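You operate a simulated robot arm through the tools that you are given. There is no shell and no other tool. Be economical: measure what you need, move in short steps, check, and stop when the job is done.

The job below is to be done with a simulated robot arm. You get a single attempt, and the scene is never put back.

Task
Pack the beige lap tray on the top of the patchwork quilt. At the end: the purple night bag is on the white saucer; the cream button box that says "shirt" from the top of the patchwork quilt is on the beige lap tray; the cream rug grip stands where the purple night bag stood; the grey battery is on the beige lap tray; whatever was shut is shut again. Leave all else as you found it, and nothing knocked over.

The check looks at the end state, three seconds after you hand in, the way a careful person would. Anything else that was tipped, shoved, dropped, spilled or broken makes it a failure. Flat cloth is picked up by pressing the open fingertips on it (5 to 10 N) and closing them slowly along it; thin cloth reads only 2 to 8 mm in the jaws.

Robot
A 7-joint arm with a two-finger parallel gripper, fixed in place. Base frame: the origin is at the foot of the arm, x ahead of it, y to its left, z up; the work surface is at about z = 0. Lengths are in mm, angles in rad, forces in N, time in s.
With the tool pointing down near the work surface it reaches from about 220 to 580 mm from the base axis. Its first joint turns from -1.152 to 1.152 rad. Payload 2.5 kg.
The TCP is the grasp point between the finger pads, 23 mm short of the fingertips. In the tool frame z runs along the fingers and y along their closing line. The gripper opens to 94 mm. The fingers are 38 mm wide and 10 mm thick; the gripper's body (54 by 96 mm) begins 39 mm behind the TCP.
Orientation is that of the tool frame in the base frame, as a unit quaternion [x, y, z, w]. With the fingers straight down and closing along the base's y, the tool's x points along the base's -x, its y along +y and its z along -z.

Tools
- The arm moves only by the tool servo_tool. Its argument "plan" is a list of rows, each a list of 3 entries, a list of its own where there are three numbers: the shift along the base's x, y, z in mm, then the turn, a rotation vector about the base's x, y, z in degrees, then the closure, from 0 (fully open) to 1 (shut). In form: [[[dx, dy, dz], [wx, wy, wz], gripper], ...]. A call has 1 to 20 rows; each row is the pose to reach, as a shift and turn from the pose commanded when the call began. Each row takes 0.2 s and may step no farther than 50 mm and 0.15 rad from the row before; otherwise, or with a gripper value out of range, the whole call is refused. A pose out of reach is approached as far as the arm can. The call stops where the force on the tool passes 40 N (or 10 N more than at its start, if that is more) or the arm is blocked; 0.2 s more then pass. The fingers move at their own pace (about 108 mm/s each) and stop on an object; they squeeze with about 27 N. The grip force told is the motor's: it shows also when the fingers shut on nothing. Time passes only in rows, and 0.2 s behind the last, so rows that repeat a pose let the fingers close. It gives the time, the measured TCP pose, the force on the tool (base axes), the opening and the grip force at its end, in the units of the frame above (readings bear some noise).
- Cameras (640 x 400 px; columns grow to the right, rows downward): "scene" is fixed at [117.7, -416.8, 524.6]; the picture's right is [0.79, -0.61, 0.00], its down [-0.46, -0.58, -0.67] and it looks along [0.41, 0.53, -0.74] (base axes); focal length 287 px, centre (320, 200). "wrist" rides on the gripper at [-39, 0, -44] in the tool frame; the picture's right is [0.00, -1.00, 0.00], its down [0.97, 0.00, -0.24] and it looks along [0.24, 0.00, 0.97] (tool axes); focal length 218 px, centre (320, 200). There is no depth. A picture from a camera that has moved, and an enlarged one, comes with that camera's place and axes in the base frame and with its lens.
- get_image(camera): a new picture of that camera. It takes no simulated time.
- inspect(camera, box): a new picture of the part [left, top, right, bottom] of that camera's present view, enlarged. It takes no simulated time.
- finish_job(): hands the job in; it is judged then, once.

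Go step by step. Nothing tells you positions but the pictures and the camera data: compare them with the known pose of the tool, close in by small moves and look again before you grip or let go. The budget is 120 turns and 64 pictures, counting those below and the enlarged ones. Unless the task says otherwise, let go and move clear before handing in, and close with one line.

The tools are called after "Emit:" as name(argument=value, ...) on one line, values as JSON. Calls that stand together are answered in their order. servo_tool: Moves the arm, as the interface text tells. Its arguments: {"type":"object","properties":{"plan":{"type":"array"}},"required":["plan"]} The other tools are called the same way: get_image (camera) takes a picture; inspect (camera, box) takes an enlarged picture of a part of a camera's view; finish_job () hands the job in.

At the start:

```text
clock: 0.0
tool_pos: [374.2, -131.9, 277.2]
ee_rot: [0.0, 1.0, 0.001, 0.0]
wrist_force: [-0.4, 0.5, 0.5]
gripper_width: 94.0
grasp_force: 0.1
```

scene: 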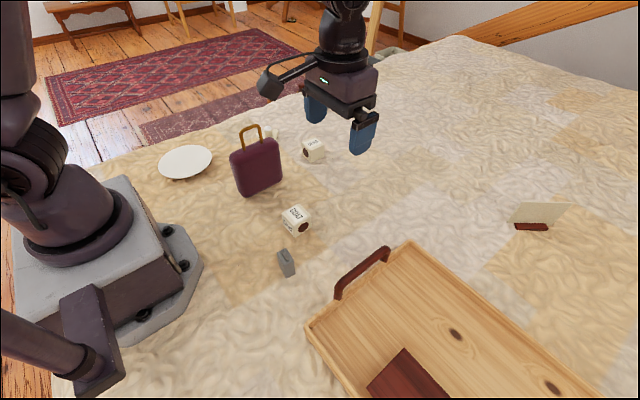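
wrist: 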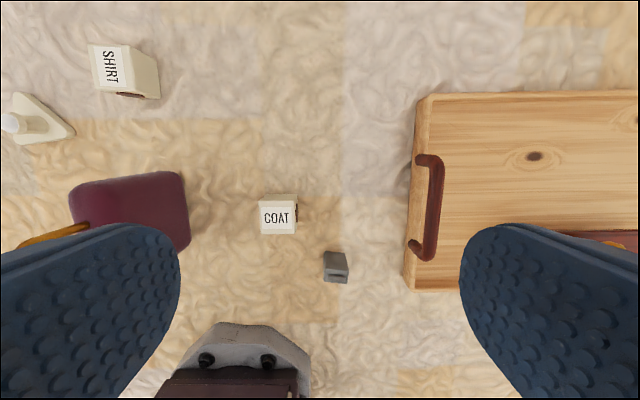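

I see the bag, saucer, two button boxes (COAT and SHIRT), the battery and the tray; the rug grip is behind the bag. I'll zoom in on the scene before moving.

Emit:
inspect(camera="scene", box=[150, 110, 350, 235])

Emit:
inspect(camera="scene", box=[260, 190, 600, 400])

Emit:
inspect(camera="wrist", box=[0, 20, 320, 220])

```text
3.20 times, centred on (250, 172) of scene
camera zoom: at [117.7, -416.8, 524.6], right [0.79, -0.61, 0.0], down [-0.46, -0.58, -0.67], along [0.41, 0.53, -0.74], focal length 917 px, centre (544, 288)
```

zoom: 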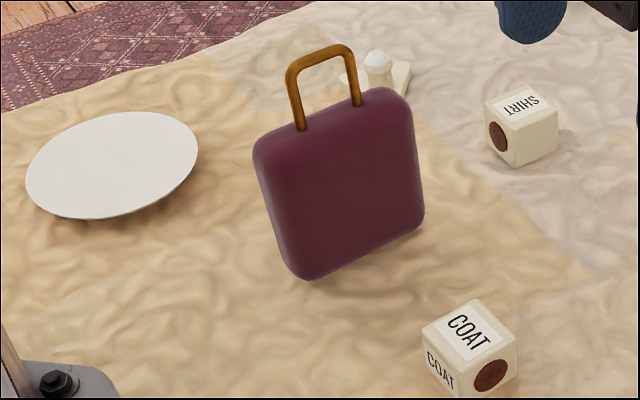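

```text
1.88 times, centred on (430, 295) of scene
camera zoom: at [117.7, -416.8, 524.6], right [0.79, -0.61, 0.0], down [-0.46, -0.58, -0.67], along [0.41, 0.53, -0.74], focal length 540 px, centre (113, 21)
```

zoom: 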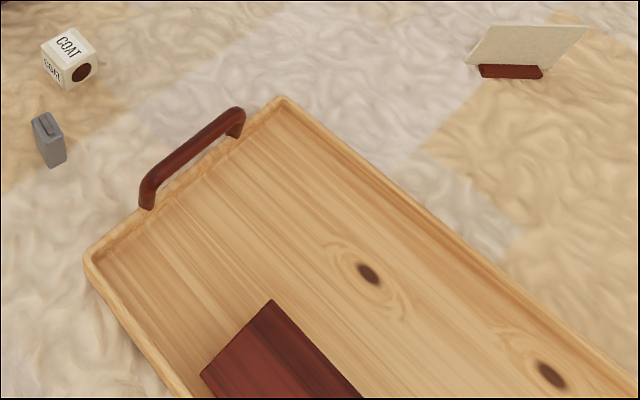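

```text
2.00 times, centred on (160, 120) of wrist
camera zoom: at [412.3, -131.9, 321.9], right [0.0, -1.0, 0.0], down [-0.97, 0.0, 0.24], along [-0.24, 0.0, -0.97], focal length 436 px, centre (640, 360)
```

zoom: 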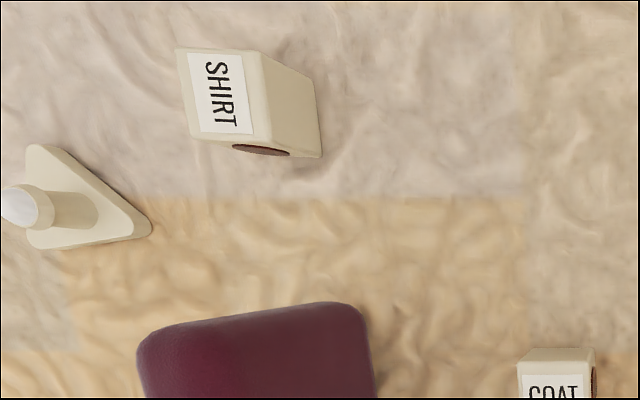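

The bag appears to be near (320, 95), long along x, with the saucer near (197, 289). I'll move over the bag and look.

Emit:
servo_tool(plan=[[[-10, 40, 10], [0, 0, 0], 0], [[-20, 85, 20], [0, 0, 0], 0], [[-30, 130, 30], [0, 0, 0], 0], [[-40, 175, 40], [0, 0, 0], 0], [[-50, 220, 40], [0, 0, 0], 0], [[-50, 225, 40], [0, 0, 0], 0]])

Emit:
get_image(camera="wrist")

Emit:
get_image(camera="scene")

```text
clock: 1.4
tool_pos: [324.8, 92.3, 316.5]
ee_rot: [0.0, 1.0, 0.0, 0.001]
wrist_force: [0.2, -0.3, -0.1]
gripper_width: 93.9
grasp_force: 0.0
```

```text
58 pictures are left
camera wrist: at [362.1, 93.4, 360.8], right [0.0, -1.0, 0.0], down [-0.97, 0.0, 0.24], along [-0.24, 0.0, -0.97], focal length 218 px, centre (320, 200)
```

wrist: 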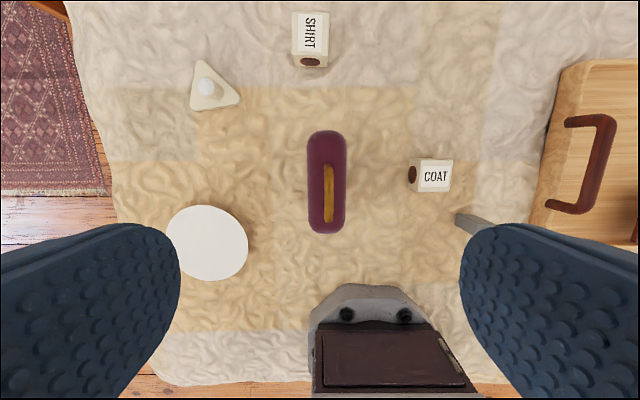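

```text
57 pictures are left
```

scene: 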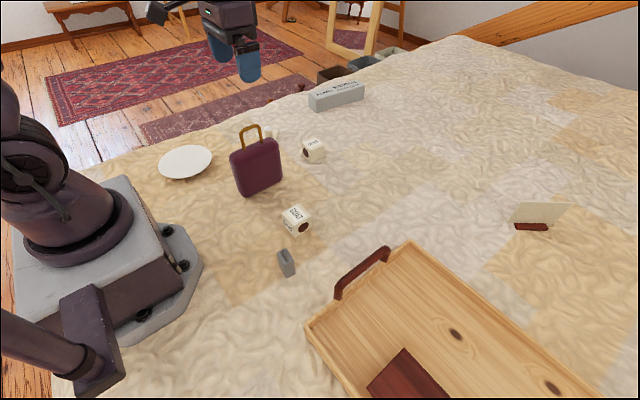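

The bag is centred near (319, 87) with its handle top around z 182; the saucer is near (198, 290) and the grip near (442, 248). I'll descend to just above the handle and check.

Emit:
servo_tool(plan=[[[-4, -6, -40], [0, 0, 0], 0], [[-4, -6, -80], [0, 0, 0], 0], [[-4, -6, -105], [0, 0, 0], 0], [[-4, -6, -105], [0, 0, 0], 0]])

Emit:
get_image(camera="wrist")

Emit:
inspect(camera="scene", box=[180, 60, 340, 220])

```text
clock: 2.4
tool_pos: [320.2, 84.3, 212.0]
ee_rot: [-0.001, 1.0, -0.001, -0.001]
wrist_force: [0.5, 0.8, -0.8]
gripper_width: 94.0
grasp_force: 0.0
```

```text
56 pictures are left
camera wrist: at [358.1, 85.3, 256.2], right [0.0, -1.0, 0.0], down [-0.97, 0.0, 0.24], along [-0.24, 0.0, -0.97], focal length 218 px, centre (320, 200)
```

wrist: 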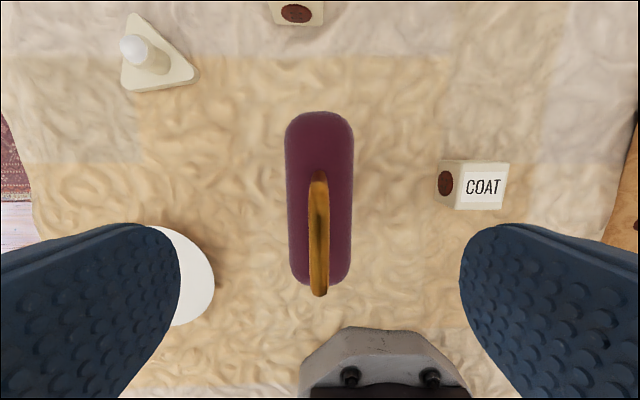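

```text
2.50 times, centred on (260, 140) of scene
camera zoom: at [117.7, -416.8, 524.6], right [0.79, -0.61, 0.0], down [-0.46, -0.58, -0.67], along [0.41, 0.53, -0.74], focal length 717 px, centre (470, 350)
```

zoom: 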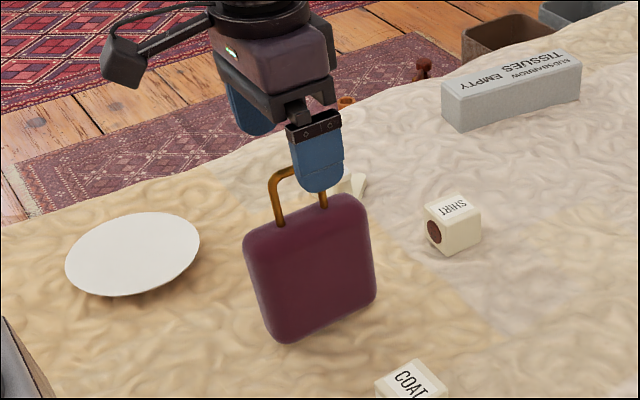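

Handle is centred under the tool. Lower to z≈167 and close on the handle bar.

Emit:
servo_tool(plan=[[[2, 1, -25], [0, 0, 0], 0], [[2, 1, -45], [0, 0, 0], 0], [[2, 1, -45], [0, 0, 0], 0.5], [[2, 1, -45], [0, 0, 0], 0.8], [[2, 1, -45], [0, 0, 0], 1], [[2, 1, -45], [0, 0, 0], 1], [[2, 1, -45], [0, 0, 0], 1]])

Emit:
get_image(camera="wrist")

```text
clock: 4.0
tool_pos: [320.2, 85.0, 168.1]
ee_rot: [0.0, 1.0, 0.0, -0.001]
wrist_force: [0.7, -0.6, 0.3]
gripper_width: 7.5
grasp_force: 27.3
```

```text
54 pictures are left
camera wrist: at [359.5, 86.6, 212.0], right [0.0, -1.0, 0.0], down [-0.97, 0.0, 0.24], along [-0.24, 0.0, -0.97], focal length 218 px, centre (320, 200)
```

wrist: 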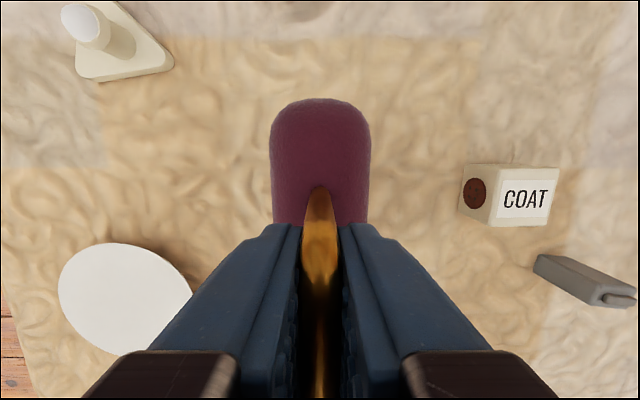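

Holding the handle (7.5 mm). I'll lift 60 mm and check the bag hangs.

Emit:
servo_tool(plan=[[[0, 0, 10], [0, 0, 0], 1], [[0, 0, 30], [0, 0, 0], 1], [[0, 0, 60], [0, 0, 0], 1], [[0, 0, 60], [0, 0, 0], 1]])

Emit:
get_image(camera="scene")

```text
clock: 5.0
tool_pos: [322.3, 87.1, 226.4]
ee_rot: [-0.001, 1.0, 0.0, -0.001]
wrist_force: [-0.6, 0.8, -2.0]
gripper_width: 7.5
grasp_force: 27.3
```

```text
53 pictures are left
```

scene: 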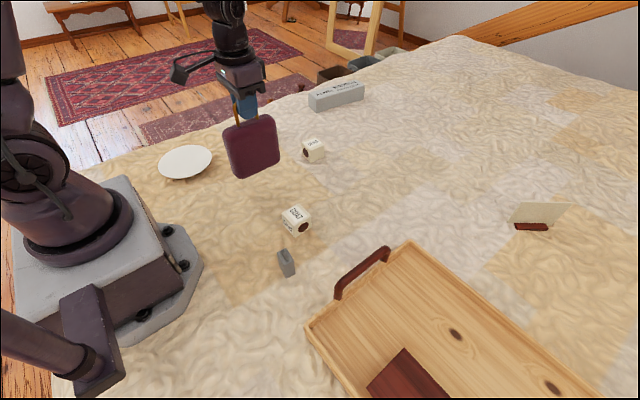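

Bag hangs level and light. Carry it over the saucer at about (201, 291).

Emit:
servo_tool(plan=[[[-20, 33, 0], [0, 0, 0], 1], [[-40, 67, 0], [0, 0, 0], 1], [[-60, 101, 0], [0, 0, 0], 1], [[-80, 135, 0], [0, 0, 0], 1], [[-100, 170, 0], [0, 0, 0], 1], [[-115, 195, 0], [0, 0, 0], 1], [[-121, 203, 0], [0, 0, 0], 1], [[-121, 203, -20], [0, 0, 0], 1], [[-121, 203, -30], [0, 0, 0], 1], [[-121, 203, -30], [0, 0, 0], 1]])

Emit:
inspect(camera="scene", box=[120, 60, 280, 220])

Emit:
get_image(camera="wrist")

```text
clock: 7.2
tool_pos: [202.9, 290.9, 196.7]
ee_rot: [0.001, 1.0, 0.0, 0.0]
wrist_force: [0.0, -0.2, -2.6]
gripper_width: 7.6
grasp_force: 27.2
```

```text
2.50 times, centred on (200, 140) of scene
camera zoom: at [117.7, -416.8, 524.6], right [0.79, -0.61, 0.0], down [-0.46, -0.58, -0.67], along [0.41, 0.53, -0.74], focal length 717 px, centre (620, 350)
```

zoom: 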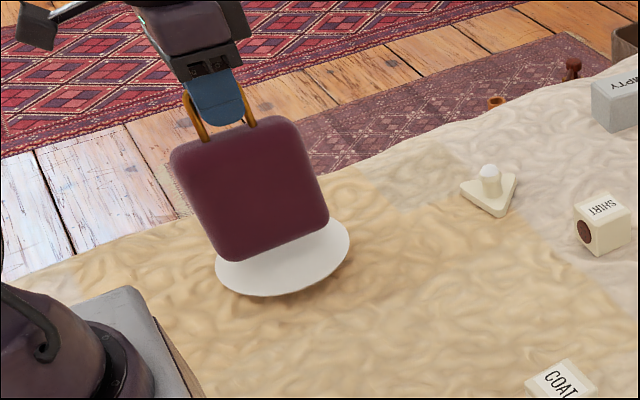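

```text
51 pictures are left
camera wrist: at [239.7, 291.3, 240.8], right [0.0, -1.0, 0.0], down [-0.97, 0.0, 0.24], along [-0.24, 0.0, -0.97], focal length 218 px, centre (320, 200)
```

wrist: 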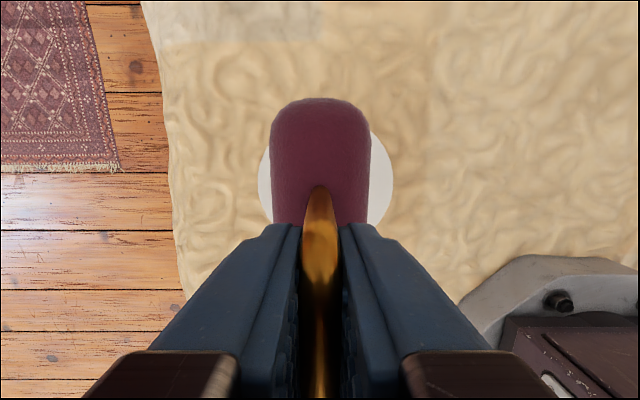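

The saucer centre reads about (202, 286), so I'll shift 5 mm in -y and lower in small steps to feel contact.

Emit:
servo_tool(plan=[[[0, -5, 0], [0, 0, 0], 1], [[0, -5, -6], [0, 0, 0], 1], [[0, -5, -12], [0, 0, 0], 1], [[0, -5, -15], [0, 0, 0], 1], [[0, -5, -15], [0, 0, 0], 1]])

Emit:
inspect(camera="scene", box=[150, 80, 250, 200])

```text
clock: 8.4
tool_pos: [201.5, 287.3, 183.2]
ee_rot: [0.0, 1.0, 0.001, 0.0]
wrist_force: [-2.9, -3.2, 18.8]
gripper_width: 7.3
grasp_force: 27.1
```

```text
3.33 times, centred on (200, 140) of scene
camera zoom: at [117.7, -416.8, 524.5], right [0.79, -0.61, 0.0], down [-0.46, -0.58, -0.67], along [0.41, 0.53, -0.74], focal length 956 px, centre (720, 400)
```

zoom: 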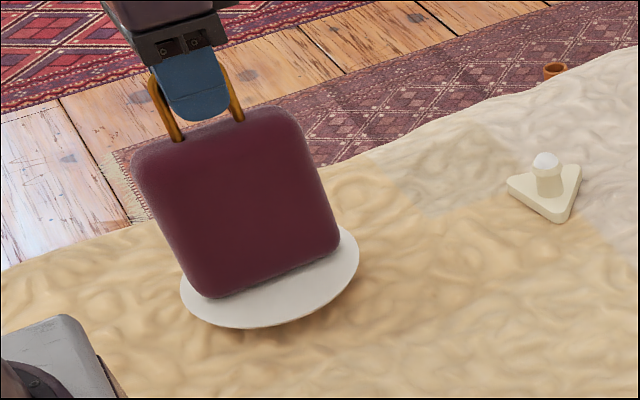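

Contact at z≈183 with ~19 N. I'll ease up 1.5 mm to unload before letting go.

Emit:
servo_tool(plan=[[[0, 0, 1], [0, 0, 0], 1], [[0, 0, 1.5], [0, 0, 0], 1], [[0, 0, 1.5], [0, 0, 0], 1]])

Emit:
get_image(camera="wrist")

```text
clock: 9.2
tool_pos: [200.3, 284.6, 183.8]
ee_rot: [-0.001, 1.0, -0.002, 0.0]
wrist_force: [-0.2, 0.3, -1.0]
gripper_width: 7.3
grasp_force: 26.9
```

```text
49 pictures are left
camera wrist: at [239.5, 285.4, 227.8], right [0.0, -1.0, 0.0], down [-0.97, 0.0, 0.24], along [-0.24, 0.0, -0.97], focal length 218 px, centre (320, 200)
```

wrist: 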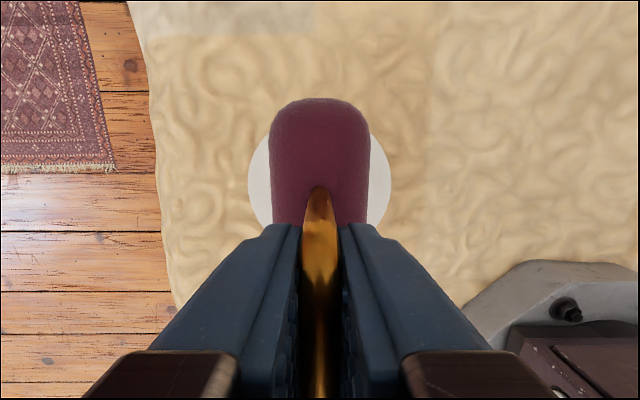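

Bag is centred on the saucer and nearly unloaded. Open gently, then check.

Emit:
servo_tool(plan=[[[0, 0, 1], [0, 0, 0], 0.85], [[0, 0, 1], [0, 0, 0], 0.7], [[0, 0, 1], [0, 0, 0], 0.4], [[0, 0, 1], [0, 0, 0], 0.3], [[0, 0, 1], [0, 0, 0], 0.3]])

Emit:
get_image(camera="wrist")

```text
clock: 10.4
tool_pos: [201.3, 286.2, 184.1]
ee_rot: [0.0, 1.0, 0.001, 0.0]
wrist_force: [-0.3, 0.1, 0.3]
gripper_width: 65.7
grasp_force: 0.0
```

```text
48 pictures are left
camera wrist: at [239.7, 285.5, 229.2], right [0.0, -1.0, 0.0], down [-0.97, 0.0, 0.24], along [-0.24, 0.0, -0.97], focal length 218 px, centre (320, 200)
```

wrist: 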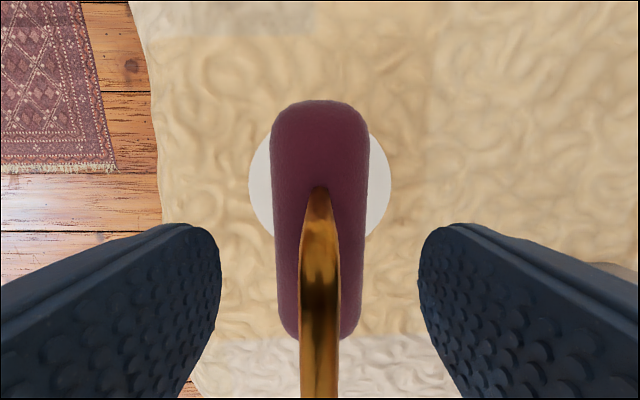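

Bag stands freely on the saucer. Rise clear and go over the rug grip near (442, 248).

Emit:
servo_tool(plan=[[[0, 0, 40], [0, 0, 0], 0.2], [[0, 0, 85], [0, 0, 0], 0], [[45, -8, 95], [0, 0, 0], 0], [[90, -15, 95], [0, 0, 0], 0], [[135, -22, 90], [0, 0, 0], 0], [[180, -30, 70], [0, 0, 0], 0], [[215, -36, 40], [0, 0, 0], 0], [[235, -38, 0], [0, 0, 0], 0], [[235, -38, 0], [0, 0, 0], 0]])

Emit:
get_image(camera="wrist")

Emit:
inspect(camera="scene", box=[150, 60, 350, 200])

```text
clock: 12.4
tool_pos: [438.6, 248.9, 186.9]
ee_rot: [0.0, 1.0, 0.0, 0.0]
wrist_force: [0.1, 0.3, 0.1]
gripper_width: 94.0
grasp_force: 0.1
```

```text
47 pictures are left
camera wrist: at [476.0, 248.8, 230.7], right [0.0, -1.0, 0.0], down [-0.97, 0.0, 0.24], along [-0.24, 0.0, -0.97], focal length 218 px, centre (320, 200)
```

wrist: 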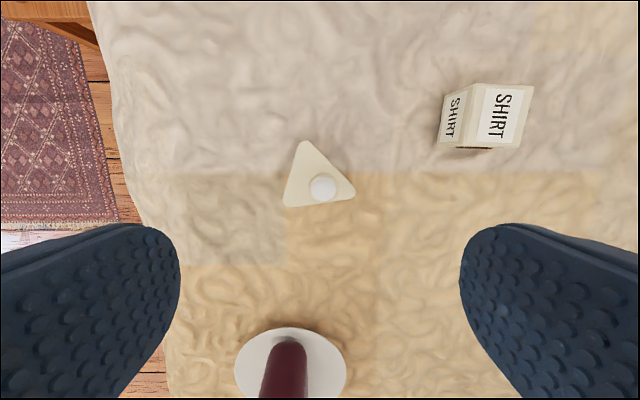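

```text
2.86 times, centred on (250, 130) of scene
camera zoom: at [117.7, -416.8, 524.6], right [0.79, -0.61, 0.0], down [-0.46, -0.58, -0.67], along [0.41, 0.53, -0.74], focal length 819 px, centre (520, 400)
```

zoom: 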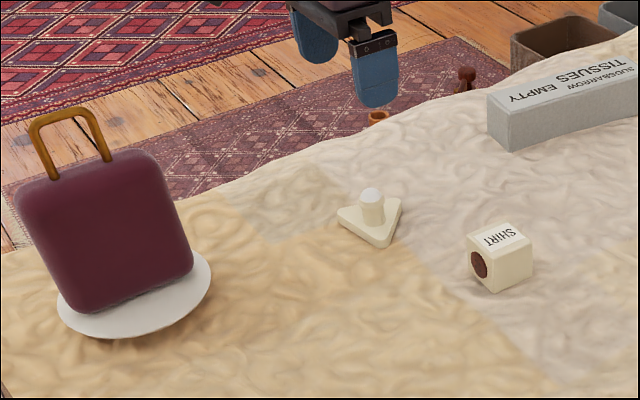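

The grip's knob is near (441.5, 247.5) with its top near z 50. I'll descend halfway and check alignment.

Emit:
servo_tool(plan=[[[4, -1, -40], [0, 0, 0], 0.2], [[4, -1, -80], [0, 0, 0], 0.35], [[4, -1, -100], [0, 0, 0], 0.35], [[4, -1, -100], [0, 0, 0], 0.35]])

Emit:
get_image(camera="wrist")

Emit:
inspect(camera="scene", box=[230, 70, 330, 170])

```text
clock: 13.4
tool_pos: [441.2, 249.3, 85.5]
ee_rot: [0.0, 1.0, 0.0, -0.001]
wrist_force: [-0.7, 0.5, -1.6]
gripper_width: 61.2
grasp_force: 0.0
```

```text
45 pictures are left
camera wrist: at [478.9, 248.3, 129.7], right [0.0, -1.0, 0.0], down [-0.97, 0.0, 0.24], along [-0.24, 0.0, -0.97], focal length 218 px, centre (320, 200)
```

wrist: 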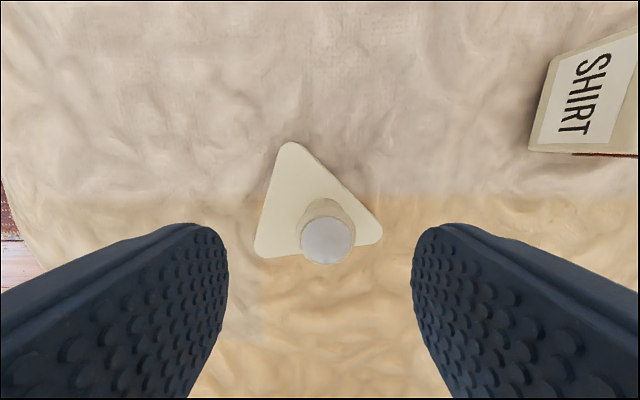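

```text
4.00 times, centred on (280, 120) of scene
camera zoom: at [117.7, -416.8, 524.6], right [0.79, -0.61, 0.0], down [-0.46, -0.58, -0.67], along [0.41, 0.53, -0.74], focal length 1147 px, centre (480, 520)
```

zoom: 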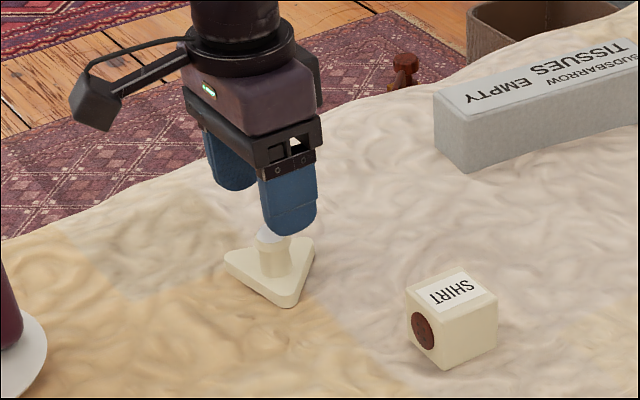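

Knob at about (443, 245.5). Adjust, lower to z≈43 and close.

Emit:
servo_tool(plan=[[[2, -3, -20], [0, 0, 0], 0.35], [[2, -3, -42], [0, 0, 0], 0.35], [[2, -3, -42], [0, 0, 0], 0.6], [[2, -3, -42], [0, 0, 0], 0.8], [[2, -3, -42], [0, 0, 0], 1], [[2, -3, -42], [0, 0, 0], 1]])

Emit:
get_image(camera="wrist")

```text
clock: 14.8
tool_pos: [443.6, 243.9, 42.9]
ee_rot: [-0.001, 1.0, 0.0, 0.0]
wrist_force: [-0.6, 0.0, -0.7]
gripper_width: 26.6
grasp_force: 26.8
```

```text
43 pictures are left
camera wrist: at [480.8, 243.9, 87.5], right [0.0, -1.0, 0.0], down [-0.97, 0.0, 0.24], along [-0.24, 0.0, -0.97], focal length 218 px, centre (320, 200)
```

wrist: 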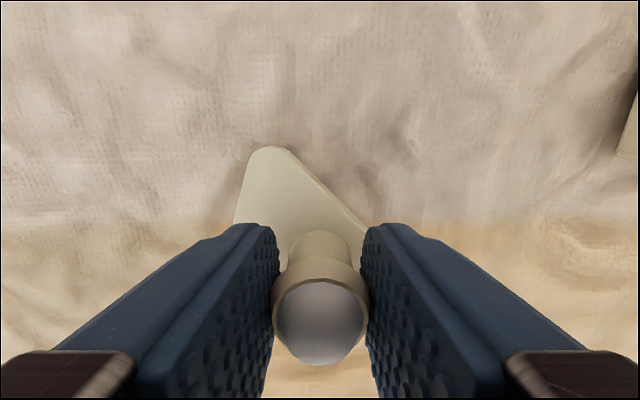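

Gripped (26.6 mm). Lift and carry to the bag's old spot, stopping slightly above.

Emit:
servo_tool(plan=[[[0, 0, 15], [0, 0, 0], 1], [[0, 0, 50], [0, 0, 0], 1], [[-25, -33, 60], [0, 0, 0], 1], [[-50, -66, 60], [0, 0, 0], 1], [[-75, -99, 60], [0, 0, 0], 1], [[-100, -132, 60], [0, 0, 0], 1], [[-123, -162, 60], [0, 0, 0], 1], [[-123, -162, 30], [0, 0, 0], 1], [[-123, -162, 12], [0, 0, 0], 1], [[-123, -162, 12], [0, 0, 0], 1]])

Emit:
get_image(camera="wrist")

Emit:
inspect(camera="scene", box=[200, 100, 320, 220])

```text
clock: 17.0
tool_pos: [319.4, 80.4, 55.8]
ee_rot: [0.0, 1.0, 0.0, 0.0]
wrist_force: [0.2, -0.2, -0.1]
gripper_width: 26.6
grasp_force: 27.0
```

```text
42 pictures are left
camera wrist: at [356.5, 81.0, 99.8], right [0.0, -1.0, 0.0], down [-0.97, 0.0, 0.24], along [-0.24, 0.0, -0.97], focal length 218 px, centre (320, 200)
```

wrist: 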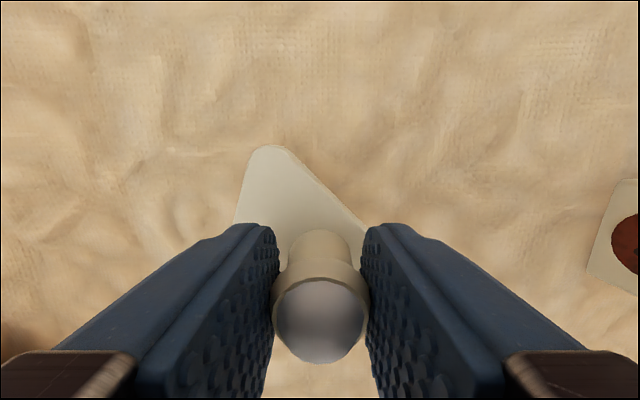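

```text
3.33 times, centred on (260, 160) of scene
camera zoom: at [117.7, -416.8, 524.6], right [0.79, -0.61, 0.0], down [-0.46, -0.58, -0.67], along [0.41, 0.53, -0.74], focal length 956 px, centre (520, 333)
```

zoom: 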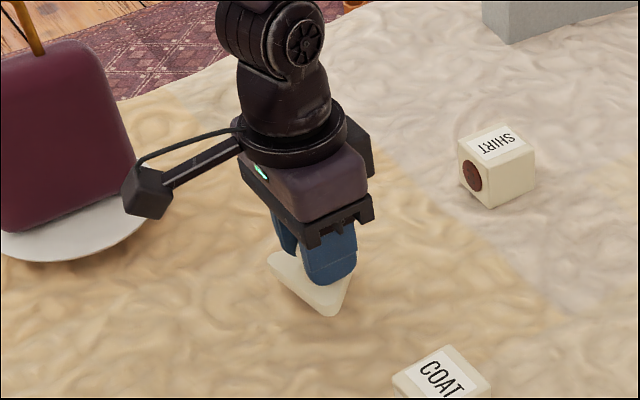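

Over the spot. Lower in small steps to contact.

Emit:
servo_tool(plan=[[[0, 0, -6], [0, 0, 0], 1], [[0, 0, -10], [0, 0, 0], 1], [[0, 0, -12], [0, 0, 0], 1], [[0, 0, -12], [0, 0, 0], 1]])

```text
clock: 18.0
tool_pos: [320.0, 81.4, 44.4]
ee_rot: [0.0, 1.0, 0.0, 0.0]
wrist_force: [-0.2, -0.4, -0.7]
gripper_width: 26.2
grasp_force: 26.8
```

Emit:
servo_tool(plan=[[[0, 0, -1], [0, 0, 0], 1], [[0, 0, -1.5], [0, 0, 0], 1], [[0, 0, -1.5], [0, 0, 0], 1]])

Emit:
inspect(camera="scene", box=[220, 140, 320, 220])

```text
clock: 18.8
tool_pos: [318.8, 81.1, 42.6]
ee_rot: [0.0, 1.0, 0.0, 0.0]
wrist_force: [-2.2, -1.2, 7.8]
gripper_width: 26.2
grasp_force: 26.9
stopped in row 3: the force on the tool passed its limit (the readings are from after the stop); the commanded pose is now the measured one
```

```text
5.00 times, centred on (270, 180) of scene
camera zoom: at [117.7, -416.8, 524.6], right [0.79, -0.61, 0.0], down [-0.46, -0.58, -0.67], along [0.41, 0.53, -0.74], focal length 1433 px, centre (570, 300)
```

zoom: 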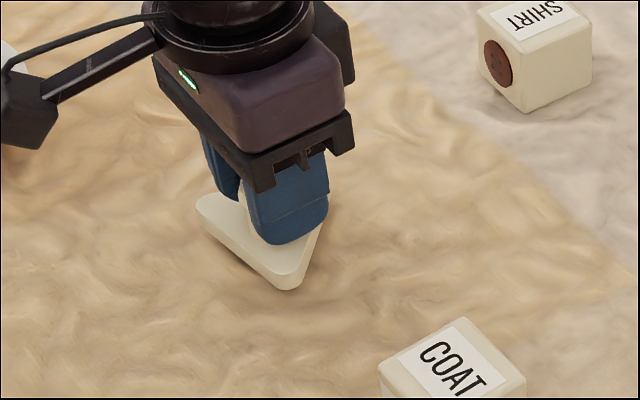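

Contact made. Release and rise straight up, then look.

Emit:
servo_tool(plan=[[[0, 0, 1], [0, 0, 0], 0.7], [[0, 0, 1], [0, 0, 0], 0.4], [[0, 0, 1], [0, 0, 0], 0.3], [[0, 0, 30], [0, 0, 0], 0.3], [[0, 0, 70], [0, 0, 0], 0.2], [[0, 0, 110], [0, 0, 0], 0], [[0, 0, 110], [0, 0, 0], 0]])

Emit:
get_image(camera="wrist")

```text
clock: 20.4
tool_pos: [320.0, 80.5, 154.0]
ee_rot: [0.0, 1.0, 0.0, 0.0]
wrist_force: [-0.4, -0.1, 0.2]
gripper_width: 94.1
grasp_force: 0.1
```

```text
39 pictures are left
camera wrist: at [358.0, 81.0, 198.0], right [0.0, -1.0, 0.0], down [-0.97, 0.0, 0.24], along [-0.24, 0.0, -0.97], focal length 218 px, centre (320, 200)
```

wrist: 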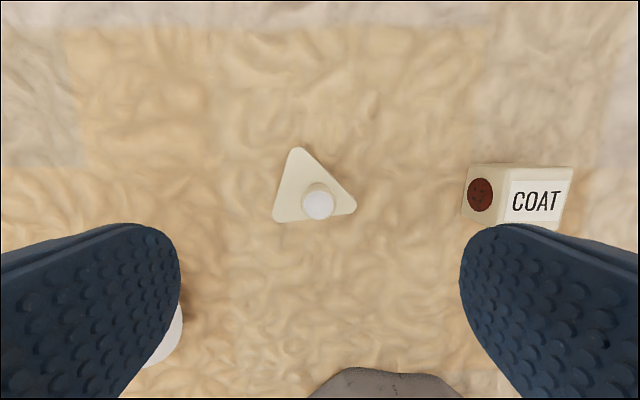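

Rug grip stands well at the bag's old spot. The SHIRT box triangulates to about (500, 104), top z≈48; go above it.

Emit:
servo_tool(plan=[[[40, 6, 0], [0, 0, 0], 0], [[80, 12, 0], [0, 0, 0], 0], [[120, 18, 0], [0, 0, 0], 0], [[160, 23, 0], [0, 0, 0], 0], [[178, 23, -20], [0, 0, 0], 0], [[178, 23, -20], [0, 0, 0], 0]])

Emit:
get_image(camera="wrist")

```text
clock: 21.8
tool_pos: [497.8, 104.5, 133.7]
ee_rot: [0.001, 1.0, 0.0, 0.0]
wrist_force: [0.4, -0.5, -0.1]
gripper_width: 93.9
grasp_force: 0.1
```

```text
38 pictures are left
camera wrist: at [534.9, 105.6, 177.5], right [0.0, -1.0, 0.0], down [-0.97, 0.0, 0.24], along [-0.24, 0.0, -0.97], focal length 218 px, centre (320, 200)
```

wrist: 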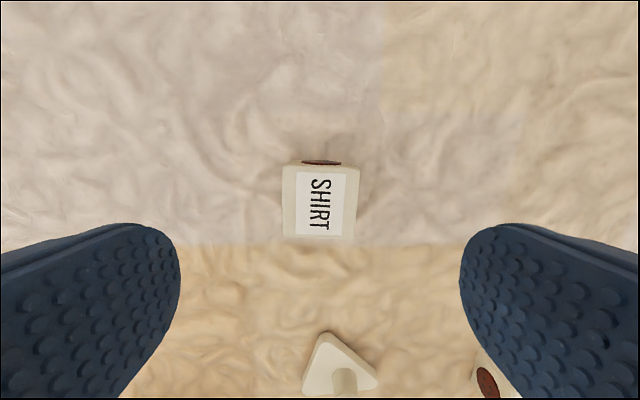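

The box is centred at about (500, 105.5), 45 mm wide and nearly square to the gripper. Lower to z≈30 and close.

Emit:
servo_tool(plan=[[[2, 1, -40], [0, 0, 0], 0], [[2, 1, -80], [0, 0, 0], 0], [[2, 1, -103], [0, 0, 0], 0], [[2, 1, -103], [0, 0, 0], 0.3], [[2, 1, -103], [0, 0, 0], 0.5], [[2, 1, -103], [0, 0, 0], 0.7], [[2, 1, -103], [0, 0, 0], 1], [[2, 1, -103], [0, 0, 0], 1]])

Emit:
get_image(camera="wrist")

```text
clock: 23.6
tool_pos: [500.0, 105.0, 29.7]
ee_rot: [0.0, 1.0, 0.0, 0.0]
wrist_force: [-0.3, 0.0, -0.1]
gripper_width: 47.6
grasp_force: 27.5
```

```text
37 pictures are left
camera wrist: at [537.8, 105.6, 73.7], right [0.0, -1.0, 0.0], down [-0.97, 0.0, 0.24], along [-0.24, 0.0, -0.97], focal length 218 px, centre (320, 200)
```

wrist: 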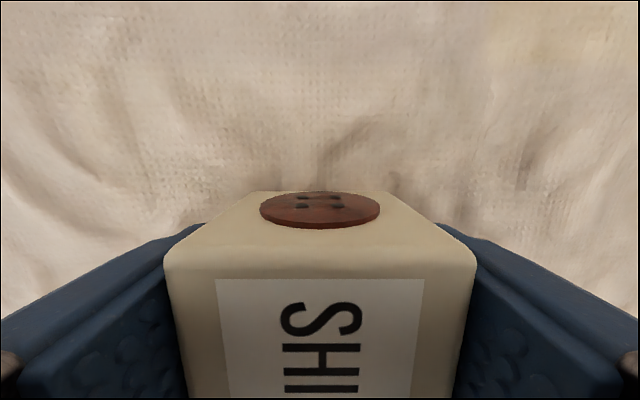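

Holding the SHIRT box. Lift and carry over the tray toward about (400, -345), staying high.

Emit:
servo_tool(plan=[[[0, 0, 20], [0, 0, 0], 1], [[0, 0, 65], [0, 0, 0], 1], [[-5, -25, 105], [0, 0, 0], 1], [[-15, -65, 130], [0, 0, 0], 1], [[-25, -110, 140], [0, 0, 0], 1], [[-35, -155, 140], [0, 0, 0], 1], [[-45, -200, 140], [0, 0, 0], 1], [[-55, -245, 140], [0, 0, 0], 1], [[-65, -290, 140], [0, 0, 0], 1], [[-75, -335, 140], [0, 0, 0], 1], [[-85, -380, 140], [0, 0, 0], 1], [[-95, -425, 140], [0, 0, 0], 1], [[-100, -450, 140], [0, 0, 0], 1], [[-100, -450, 140], [0, 0, 0], 1]])

Emit:
get_image(camera="wrist")

Emit:
get_image(camera="scene")

```text
clock: 26.6
tool_pos: [400.7, -344.4, 168.3]
ee_rot: [0.0, 1.0, 0.001, 0.0]
wrist_force: [0.1, 0.6, -0.9]
gripper_width: 47.5
grasp_force: 27.2
```

```text
36 pictures are left
camera wrist: at [438.1, -343.7, 212.5], right [0.0, -1.0, 0.0], down [-0.97, 0.0, 0.24], along [-0.24, 0.0, -0.97], focal length 218 px, centre (320, 200)
```

wrist: 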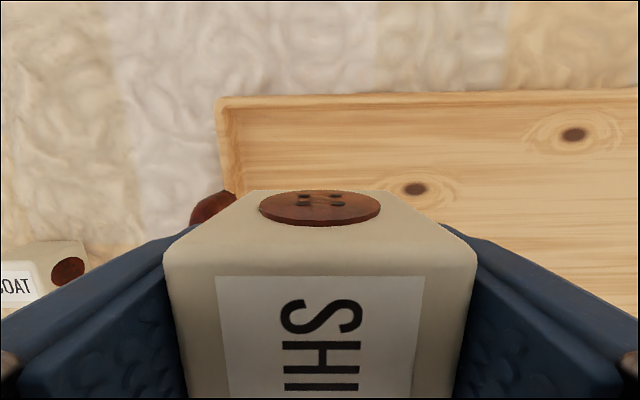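

```text
35 pictures are left
```

scene: 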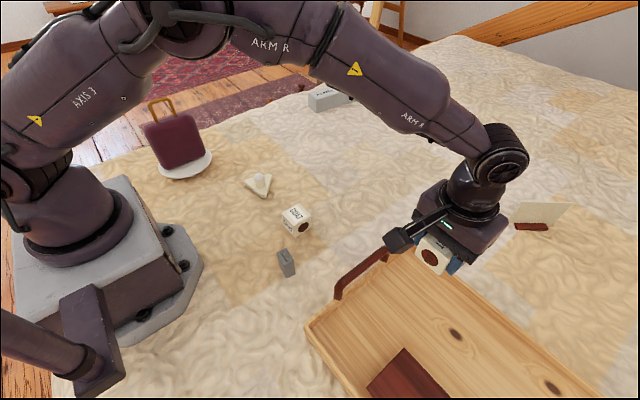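

Tray interior around (400, -345) is clear. Lower toward the tray floor.

Emit:
servo_tool(plan=[[[0, 0, -45], [0, 0, 0], 1], [[0, 0, -90], [0, 0, 0], 1], [[0, 0, -115], [0, 0, 0], 1], [[0, 0, -122], [0, 0, 0], 1], [[0, 0, -126], [0, 0, 0], 1], [[0, 0, -126], [0, 0, 0], 1]])

Emit:
inspect(camera="scene", box=[330, 180, 530, 320])

```text
clock: 28.0
tool_pos: [398.9, -345.6, 44.0]
ee_rot: [0.0, 1.0, 0.0, 0.0]
wrist_force: [-0.3, 0.7, -0.7]
gripper_width: 47.6
grasp_force: 26.8
```

```text
2.86 times, centred on (430, 250) of scene
camera zoom: at [117.7, -416.8, 524.6], right [0.79, -0.61, 0.0], down [-0.46, -0.58, -0.67], along [0.41, 0.53, -0.74], focal length 819 px, centre (6, 57)
```

zoom: 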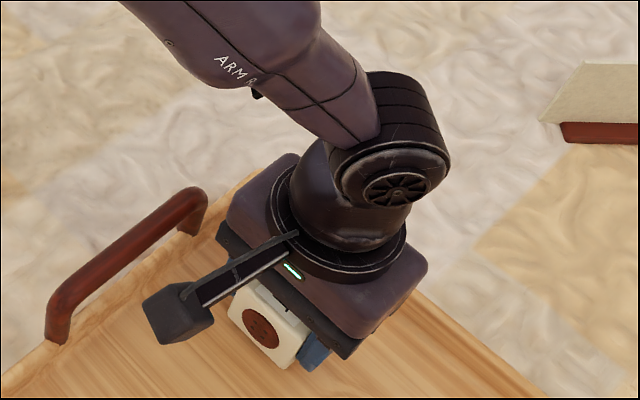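

Emit:
servo_tool(plan=[[[0, 0, -2], [0, 0, 0], 1], [[0, 0, -4], [0, 0, 0], 1], [[0, 0, -5], [0, 0, 0], 1], [[0, 0, -6], [0, 0, 0], 1], [[0, 0, -6], [0, 0, 0], 1]])

```text
clock: 29.2
tool_pos: [398.7, -345.1, 38.9]
ee_rot: [0.0, 1.0, 0.0, 0.0]
wrist_force: [-0.9, 0.4, 0.0]
gripper_width: 47.6
grasp_force: 27.3
```

Emit:
servo_tool(plan=[[[0, 0, -1], [0, 0, 0], 1], [[0, 0, -2], [0, 0, 0], 1], [[0, 0, -3], [0, 0, 0], 1], [[0, 0, -3], [0, 0, 0], 1]])

```text
clock: 30.2
tool_pos: [399.8, -345.1, 36.7]
ee_rot: [0.0, 1.0, 0.0, 0.001]
wrist_force: [-8.7, 6.0, 25.5]
gripper_width: 47.9
grasp_force: 26.9
```

Contact with the tray floor at z≈37. Back off a hair, release, and rise.

Emit:
servo_tool(plan=[[[0, 0, 1.5], [0, 0, 0], 1], [[0, 0, 1.5], [0, 0, 0], 0.45], [[0, 0, 1.5], [0, 0, 0], 0.3], [[0, 0, 1.5], [0, 0, 0], 0.2], [[0, 0, 40], [0, 0, 0], 0.2], [[0, 0, 85], [0, 0, 0], 0.2], [[0, 0, 130], [0, 0, 0], 0.2], [[0, 0, 130], [0, 0, 0], 0.2]])

Emit:
get_image(camera="wrist")

```text
clock: 32.0
tool_pos: [401.4, -347.0, 164.3]
ee_rot: [0.0, 1.0, 0.001, 0.0]
wrist_force: [0.1, 0.8, -0.8]
gripper_width: 75.4
grasp_force: 0.1
```

```text
33 pictures are left
camera wrist: at [439.4, -345.2, 208.8], right [0.0, -1.0, 0.0], down [-0.97, 0.0, 0.24], along [-0.24, 0.0, -0.97], focal length 218 px, centre (320, 200)
```

wrist: 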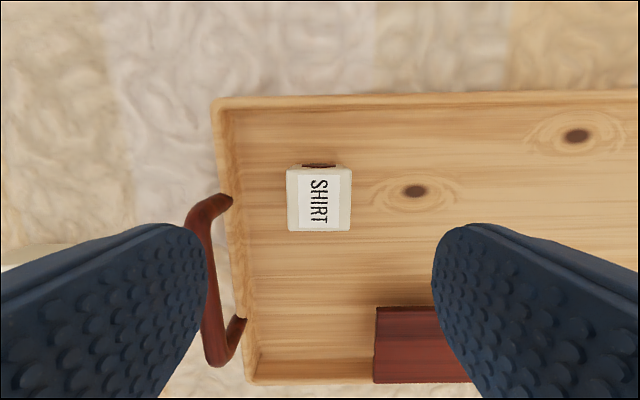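

SHIRT box is in the tray. Now go to the grey battery near (240, -148).

Emit:
servo_tool(plan=[[[-25, 30, 20], [0, 0, 0], 0.1], [[-50, 60, 20], [0, 0, 0], 0], [[-75, 90, 20], [0, 0, 0], 0], [[-100, 120, 20], [0, 0, 0], 0], [[-125, 150, 20], [0, 0, 0], 0], [[-150, 180, 20], [0, 0, 0], 0], [[-165, 198, 20], [0, 0, 0], 0], [[-165, 198, 20], [0, 0, 0], 0]])

Emit:
get_image(camera="wrist")

Emit:
inspect(camera="scene", box=[250, 220, 330, 290])

```text
clock: 33.8
tool_pos: [234.8, -147.4, 185.1]
ee_rot: [0.001, 1.0, -0.001, 0.0]
wrist_force: [-0.9, 0.6, -0.7]
gripper_width: 94.2
grasp_force: 0.1
```

```text
32 pictures are left
camera wrist: at [272.7, -147.2, 228.6], right [0.0, -1.0, 0.0], down [-0.97, 0.0, 0.24], along [-0.24, 0.0, -0.97], focal length 218 px, centre (320, 200)
```

wrist: 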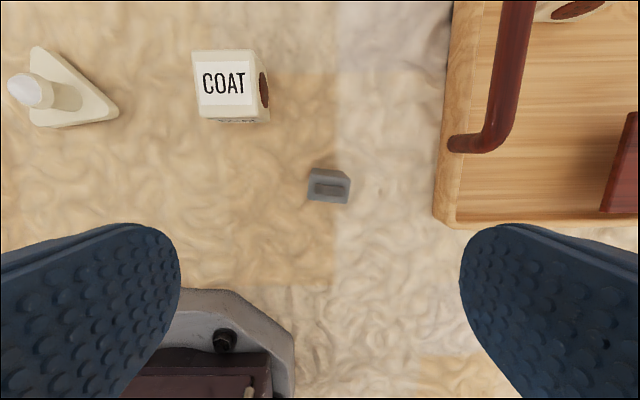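

```text
5.71 times, centred on (290, 255) of scene
camera zoom: at [117.7, -416.8, 524.6], right [0.79, -0.61, 0.0], down [-0.46, -0.58, -0.67], along [0.41, 0.53, -0.74], focal length 1638 px, centre (491, -114)
```

zoom: 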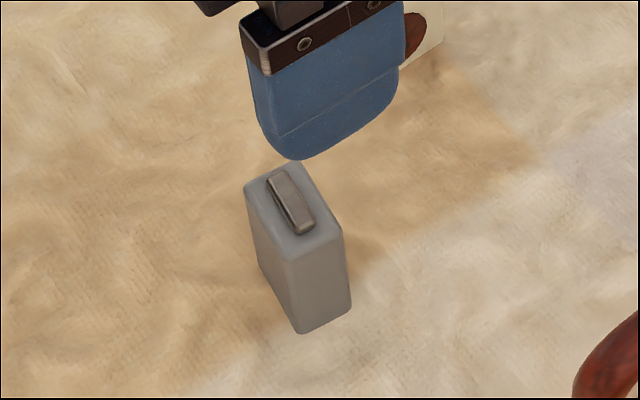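

The battery stands upright, ~21×31 mm on top near (238, -153), top z≈52, yawed slightly. Zoom in to check its yaw.

Emit:
inspect(camera="wrist", box=[280, 150, 380, 220])

```text
5.71 times, centred on (330, 185) of wrist
camera zoom: at [272.7, -147.2, 228.6], right [0.0, -1.0, 0.0], down [-0.97, 0.0, 0.24], along [-0.24, 0.0, -0.97], focal length 1247 px, centre (263, 286)
```

zoom: 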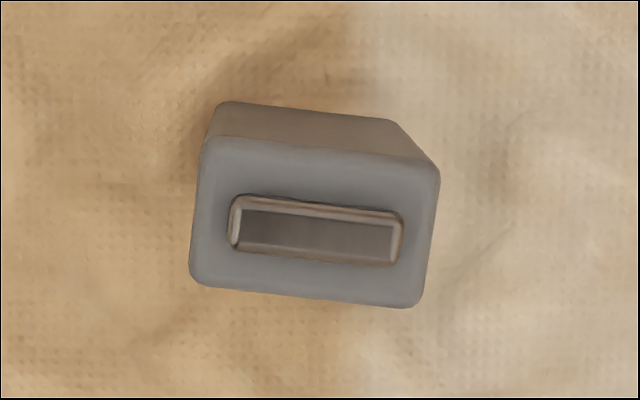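

Yaw is about -5.5°, top centre near (238, -155). Align, lower and grip.

Emit:
servo_tool(plan=[[[3, -7.5, -40], [0, 0, -3], 0.1], [[3, -7.5, -85], [0, 0, -5.5], 0.2], [[3, -7.5, -125], [0, 0, -5.5], 0.3], [[3, -7.5, -155], [0, 0, -5.5], 0.3], [[3, -7.5, -155], [0, 0, -5.5], 0.5], [[3, -7.5, -155], [0, 0, -5.5], 0.6], [[3, -7.5, -155], [0, 0, -5.5], 0.8], [[3, -7.5, -155], [0, 0, -5.5], 1], [[3, -7.5, -155], [0, 0, -5.5], 1]])

Emit:
get_image(camera="wrist")

```text
clock: 35.8
tool_pos: [238.8, -155.2, 30.1]
ee_rot: [0.048, 0.999, 0.001, 0.0]
wrist_force: [0.0, -0.6, 0.2]
gripper_width: 33.6
grasp_force: 26.8
```

```text
29 pictures are left
camera wrist: at [275.6, -158.6, 74.0], right [-0.1, -1.0, 0.0], down [-0.97, 0.09, 0.24], along [-0.24, 0.02, -0.97], focal length 218 px, centre (320, 200)
```

wrist: 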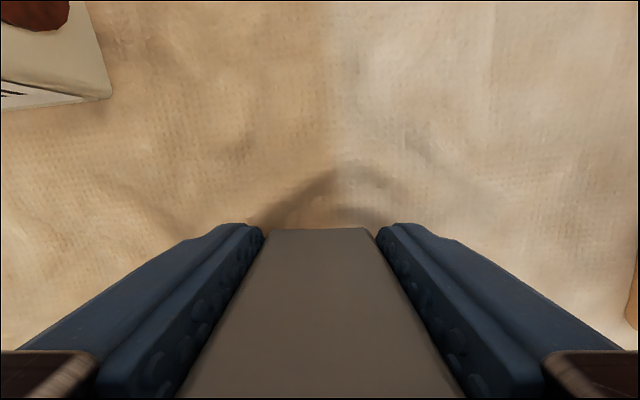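

Battery gripped (33.6 mm). Lift and carry to about (335, -335) in the tray.

Emit:
servo_tool(plan=[[[0, 0, 20], [0, 0, 0], 1], [[0, 0, 65], [0, 0, 0], 1], [[0, 0, 110], [0, 0, 0], 1], [[20, -36, 125], [0, 0, 0], 1], [[40, -72, 125], [0, 0, 0], 1], [[60, -108, 125], [0, 0, 0], 1], [[80, -144, 125], [0, 0, 0], 1], [[97, -180, 125], [0, 0, 2.5], 1], [[97, -180, 95], [0, 0, 5.5], 1], [[97, -180, 95], [0, 0, 5.5], 1]])

Emit:
get_image(camera="wrist")

Emit:
get_image(camera="scene")

```text
clock: 38.0
tool_pos: [334.5, -337.8, 123.7]
ee_rot: [0.0, 1.0, 0.0, 0.001]
wrist_force: [-0.6, -0.2, -0.1]
gripper_width: 33.6
grasp_force: 26.7
```

```text
28 pictures are left
camera wrist: at [372.8, -336.2, 167.3], right [0.0, -1.0, 0.0], down [-0.97, 0.0, 0.24], along [-0.24, 0.0, -0.97], focal length 218 px, centre (320, 200)
```

wrist: 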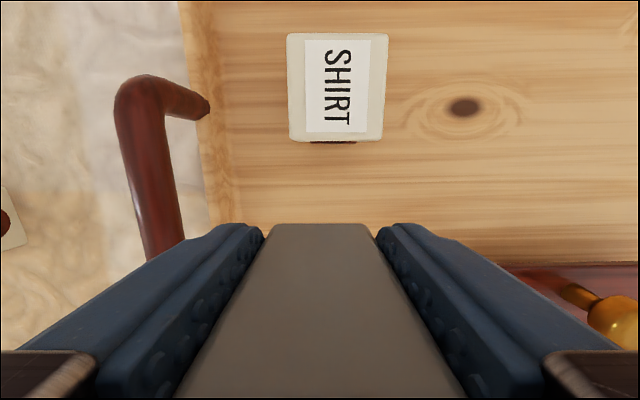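

```text
27 pictures are left
```

scene: 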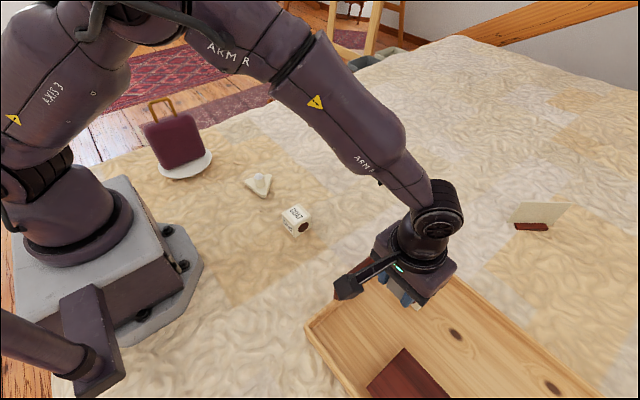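

Clear all round. Lower to just above the floor and look.

Emit:
servo_tool(plan=[[[0, 0, -40], [0, 0, 0], 1], [[0, 0, -70], [0, 0, 0], 1], [[0, 0, -80], [0, 0, 0], 1], [[0, 0, -80], [0, 0, 0], 1]])

Emit:
inspect(camera="scene", box=[310, 230, 510, 400])

```text
clock: 39.0
tool_pos: [333.3, -333.0, 42.7]
ee_rot: [0.0, 1.0, 0.0, 0.001]
wrist_force: [0.5, -0.4, -0.5]
gripper_width: 33.7
grasp_force: 27.4
```

```text
2.35 times, centred on (410, 315) of scene
camera zoom: at [117.7, -416.8, 524.6], right [0.79, -0.61, 0.0], down [-0.46, -0.58, -0.67], along [0.41, 0.53, -0.74], focal length 674 px, centre (108, -71)
```

zoom: 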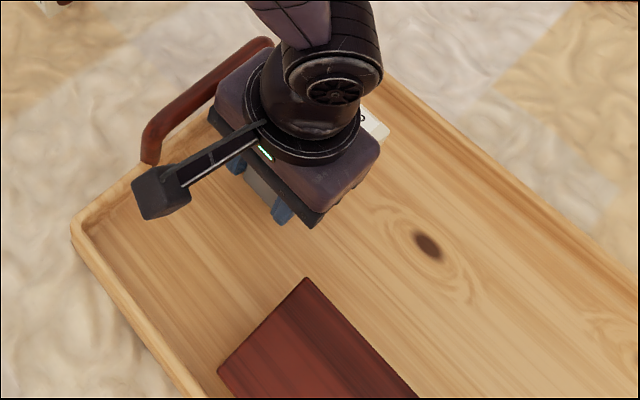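

Emit:
servo_tool(plan=[[[0, 0, -2], [0, 0, 0], 1], [[0, 0, -4], [0, 0, 0], 1], [[0, 0, -5], [0, 0, 0], 1], [[0, 0, -5], [0, 0, 0], 1]])

```text
clock: 40.0
tool_pos: [332.9, -333.8, 39.0]
ee_rot: [0.0, 1.0, 0.0, 0.0]
wrist_force: [-0.3, -1.0, -1.5]
gripper_width: 33.6
grasp_force: 26.8
```

Emit:
servo_tool(plan=[[[0, 0, -1], [0, 0, 0], 1], [[0, 0, -2], [0, 0, 0], 1], [[0, 0, -2], [0, 0, 0], 1]])

```text
clock: 40.8
tool_pos: [334.7, -333.8, 36.5]
ee_rot: [0.0, 1.0, 0.001, 0.0]
wrist_force: [0.5, -0.4, -1.9]
gripper_width: 33.4
grasp_force: 27.6
```

Emit:
servo_tool(plan=[[[0, 0, -1], [0, 0, 0], 1], [[0, 0, -2], [0, 0, 0], 1], [[0, 0, -2], [0, 0, 0], 1]])

```text
clock: 41.6
tool_pos: [336.1, -334.3, 36.1]
ee_rot: [0.0, 1.0, 0.0, 0.001]
wrist_force: [-3.8, 6.0, 22.4]
gripper_width: 33.4
grasp_force: 27.3
```

Contact. Ease up slightly, release and rise.

Emit:
servo_tool(plan=[[[0, 0, 1.3], [0, 0, 0], 1], [[0, 0, 1.3], [0, 0, 0], 0.6], [[0, 0, 1.3], [0, 0, 0], 0.45], [[0, 0, 1.3], [0, 0, 0], 0.35], [[0, 0, 1.3], [0, 0, 0], 0.35], [[0, 0, 40], [0, 0, 0], 0.35], [[0, 0, 85], [0, 0, 0], 0.35], [[0, 0, 130], [0, 0, 0], 0.3], [[0, 0, 170], [0, 0, 0], 0.3], [[0, 0, 170], [0, 0, 0], 0.3]])

Emit:
get_image(camera="wrist")

```text
clock: 43.8
tool_pos: [335.3, -334.1, 206.2]
ee_rot: [0.0, 1.0, -0.001, 0.0]
wrist_force: [0.8, 0.4, 0.0]
gripper_width: 65.7
grasp_force: 0.1
```

```text
25 pictures are left
camera wrist: at [373.9, -333.0, 250.4], right [0.0, -1.0, 0.0], down [-0.97, 0.0, 0.24], along [-0.24, 0.0, -0.97], focal length 218 px, centre (320, 200)
```

wrist: 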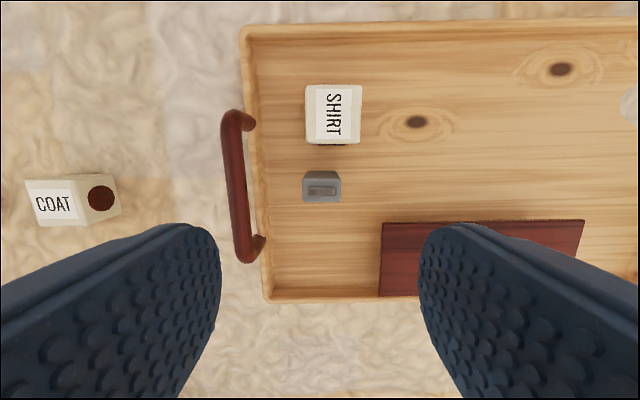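

Both items stand in the tray. I'll move back toward the start pose and take a final look.

Emit:
servo_tool(plan=[[[10, 45, 15], [0, 0, 0], 0.2], [[20, 90, 30], [0, 0, 0], 0], [[30, 135, 50], [0, 0, 0], 0], [[39, 180, 70], [0, 0, 0], 0], [[39, 202, 70], [0, 0, 0], 0], [[39, 202, 70], [0, 0, 0], 0]])

Emit:
get_image(camera="scene")

Emit:
inspect(camera="scene", box=[120, 80, 320, 220])

```text
refused: row 3 steps farther than a row can; nothing moved
```

```text
24 pictures are left
```

scene: 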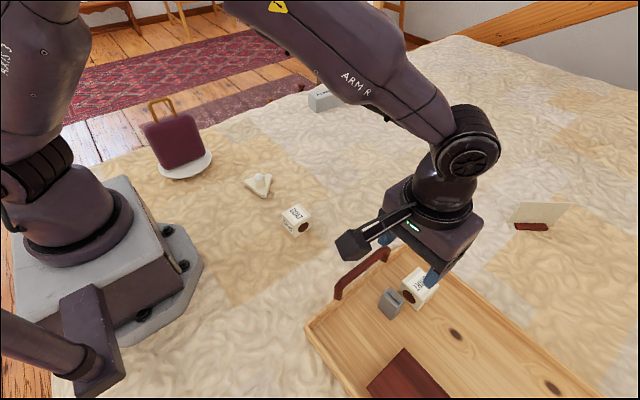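

```text
2.86 times, centred on (220, 150) of scene
camera zoom: at [117.7, -416.8, 524.6], right [0.79, -0.61, 0.0], down [-0.46, -0.58, -0.67], along [0.41, 0.53, -0.74], focal length 819 px, centre (606, 343)
```

zoom: 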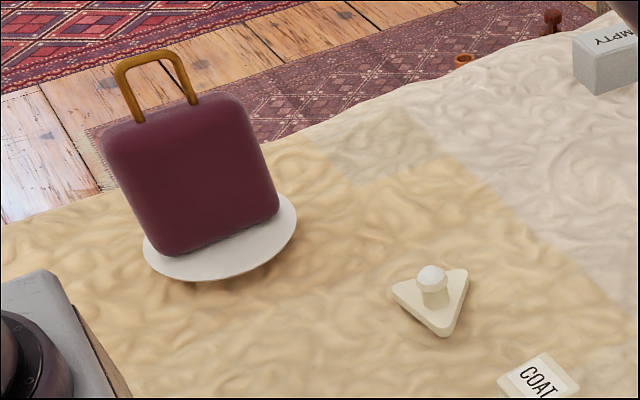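

Everything is in place and standing: bag on the saucer, rug grip at the bag's old spot, SHIRT box and battery in the tray. The refused move left the gripper open and about 130 mm clear above the items, so I'll hand in.

Emit:
finish_job()

```text
The job is handed in.
```

I handed in the job with all four items in place: the night bag is on the saucer, the rug grip is where the bag stood, and the "shirt" box and the battery are on the lap tray. I opened nothing, and the last pictures showed nothing knocked over.
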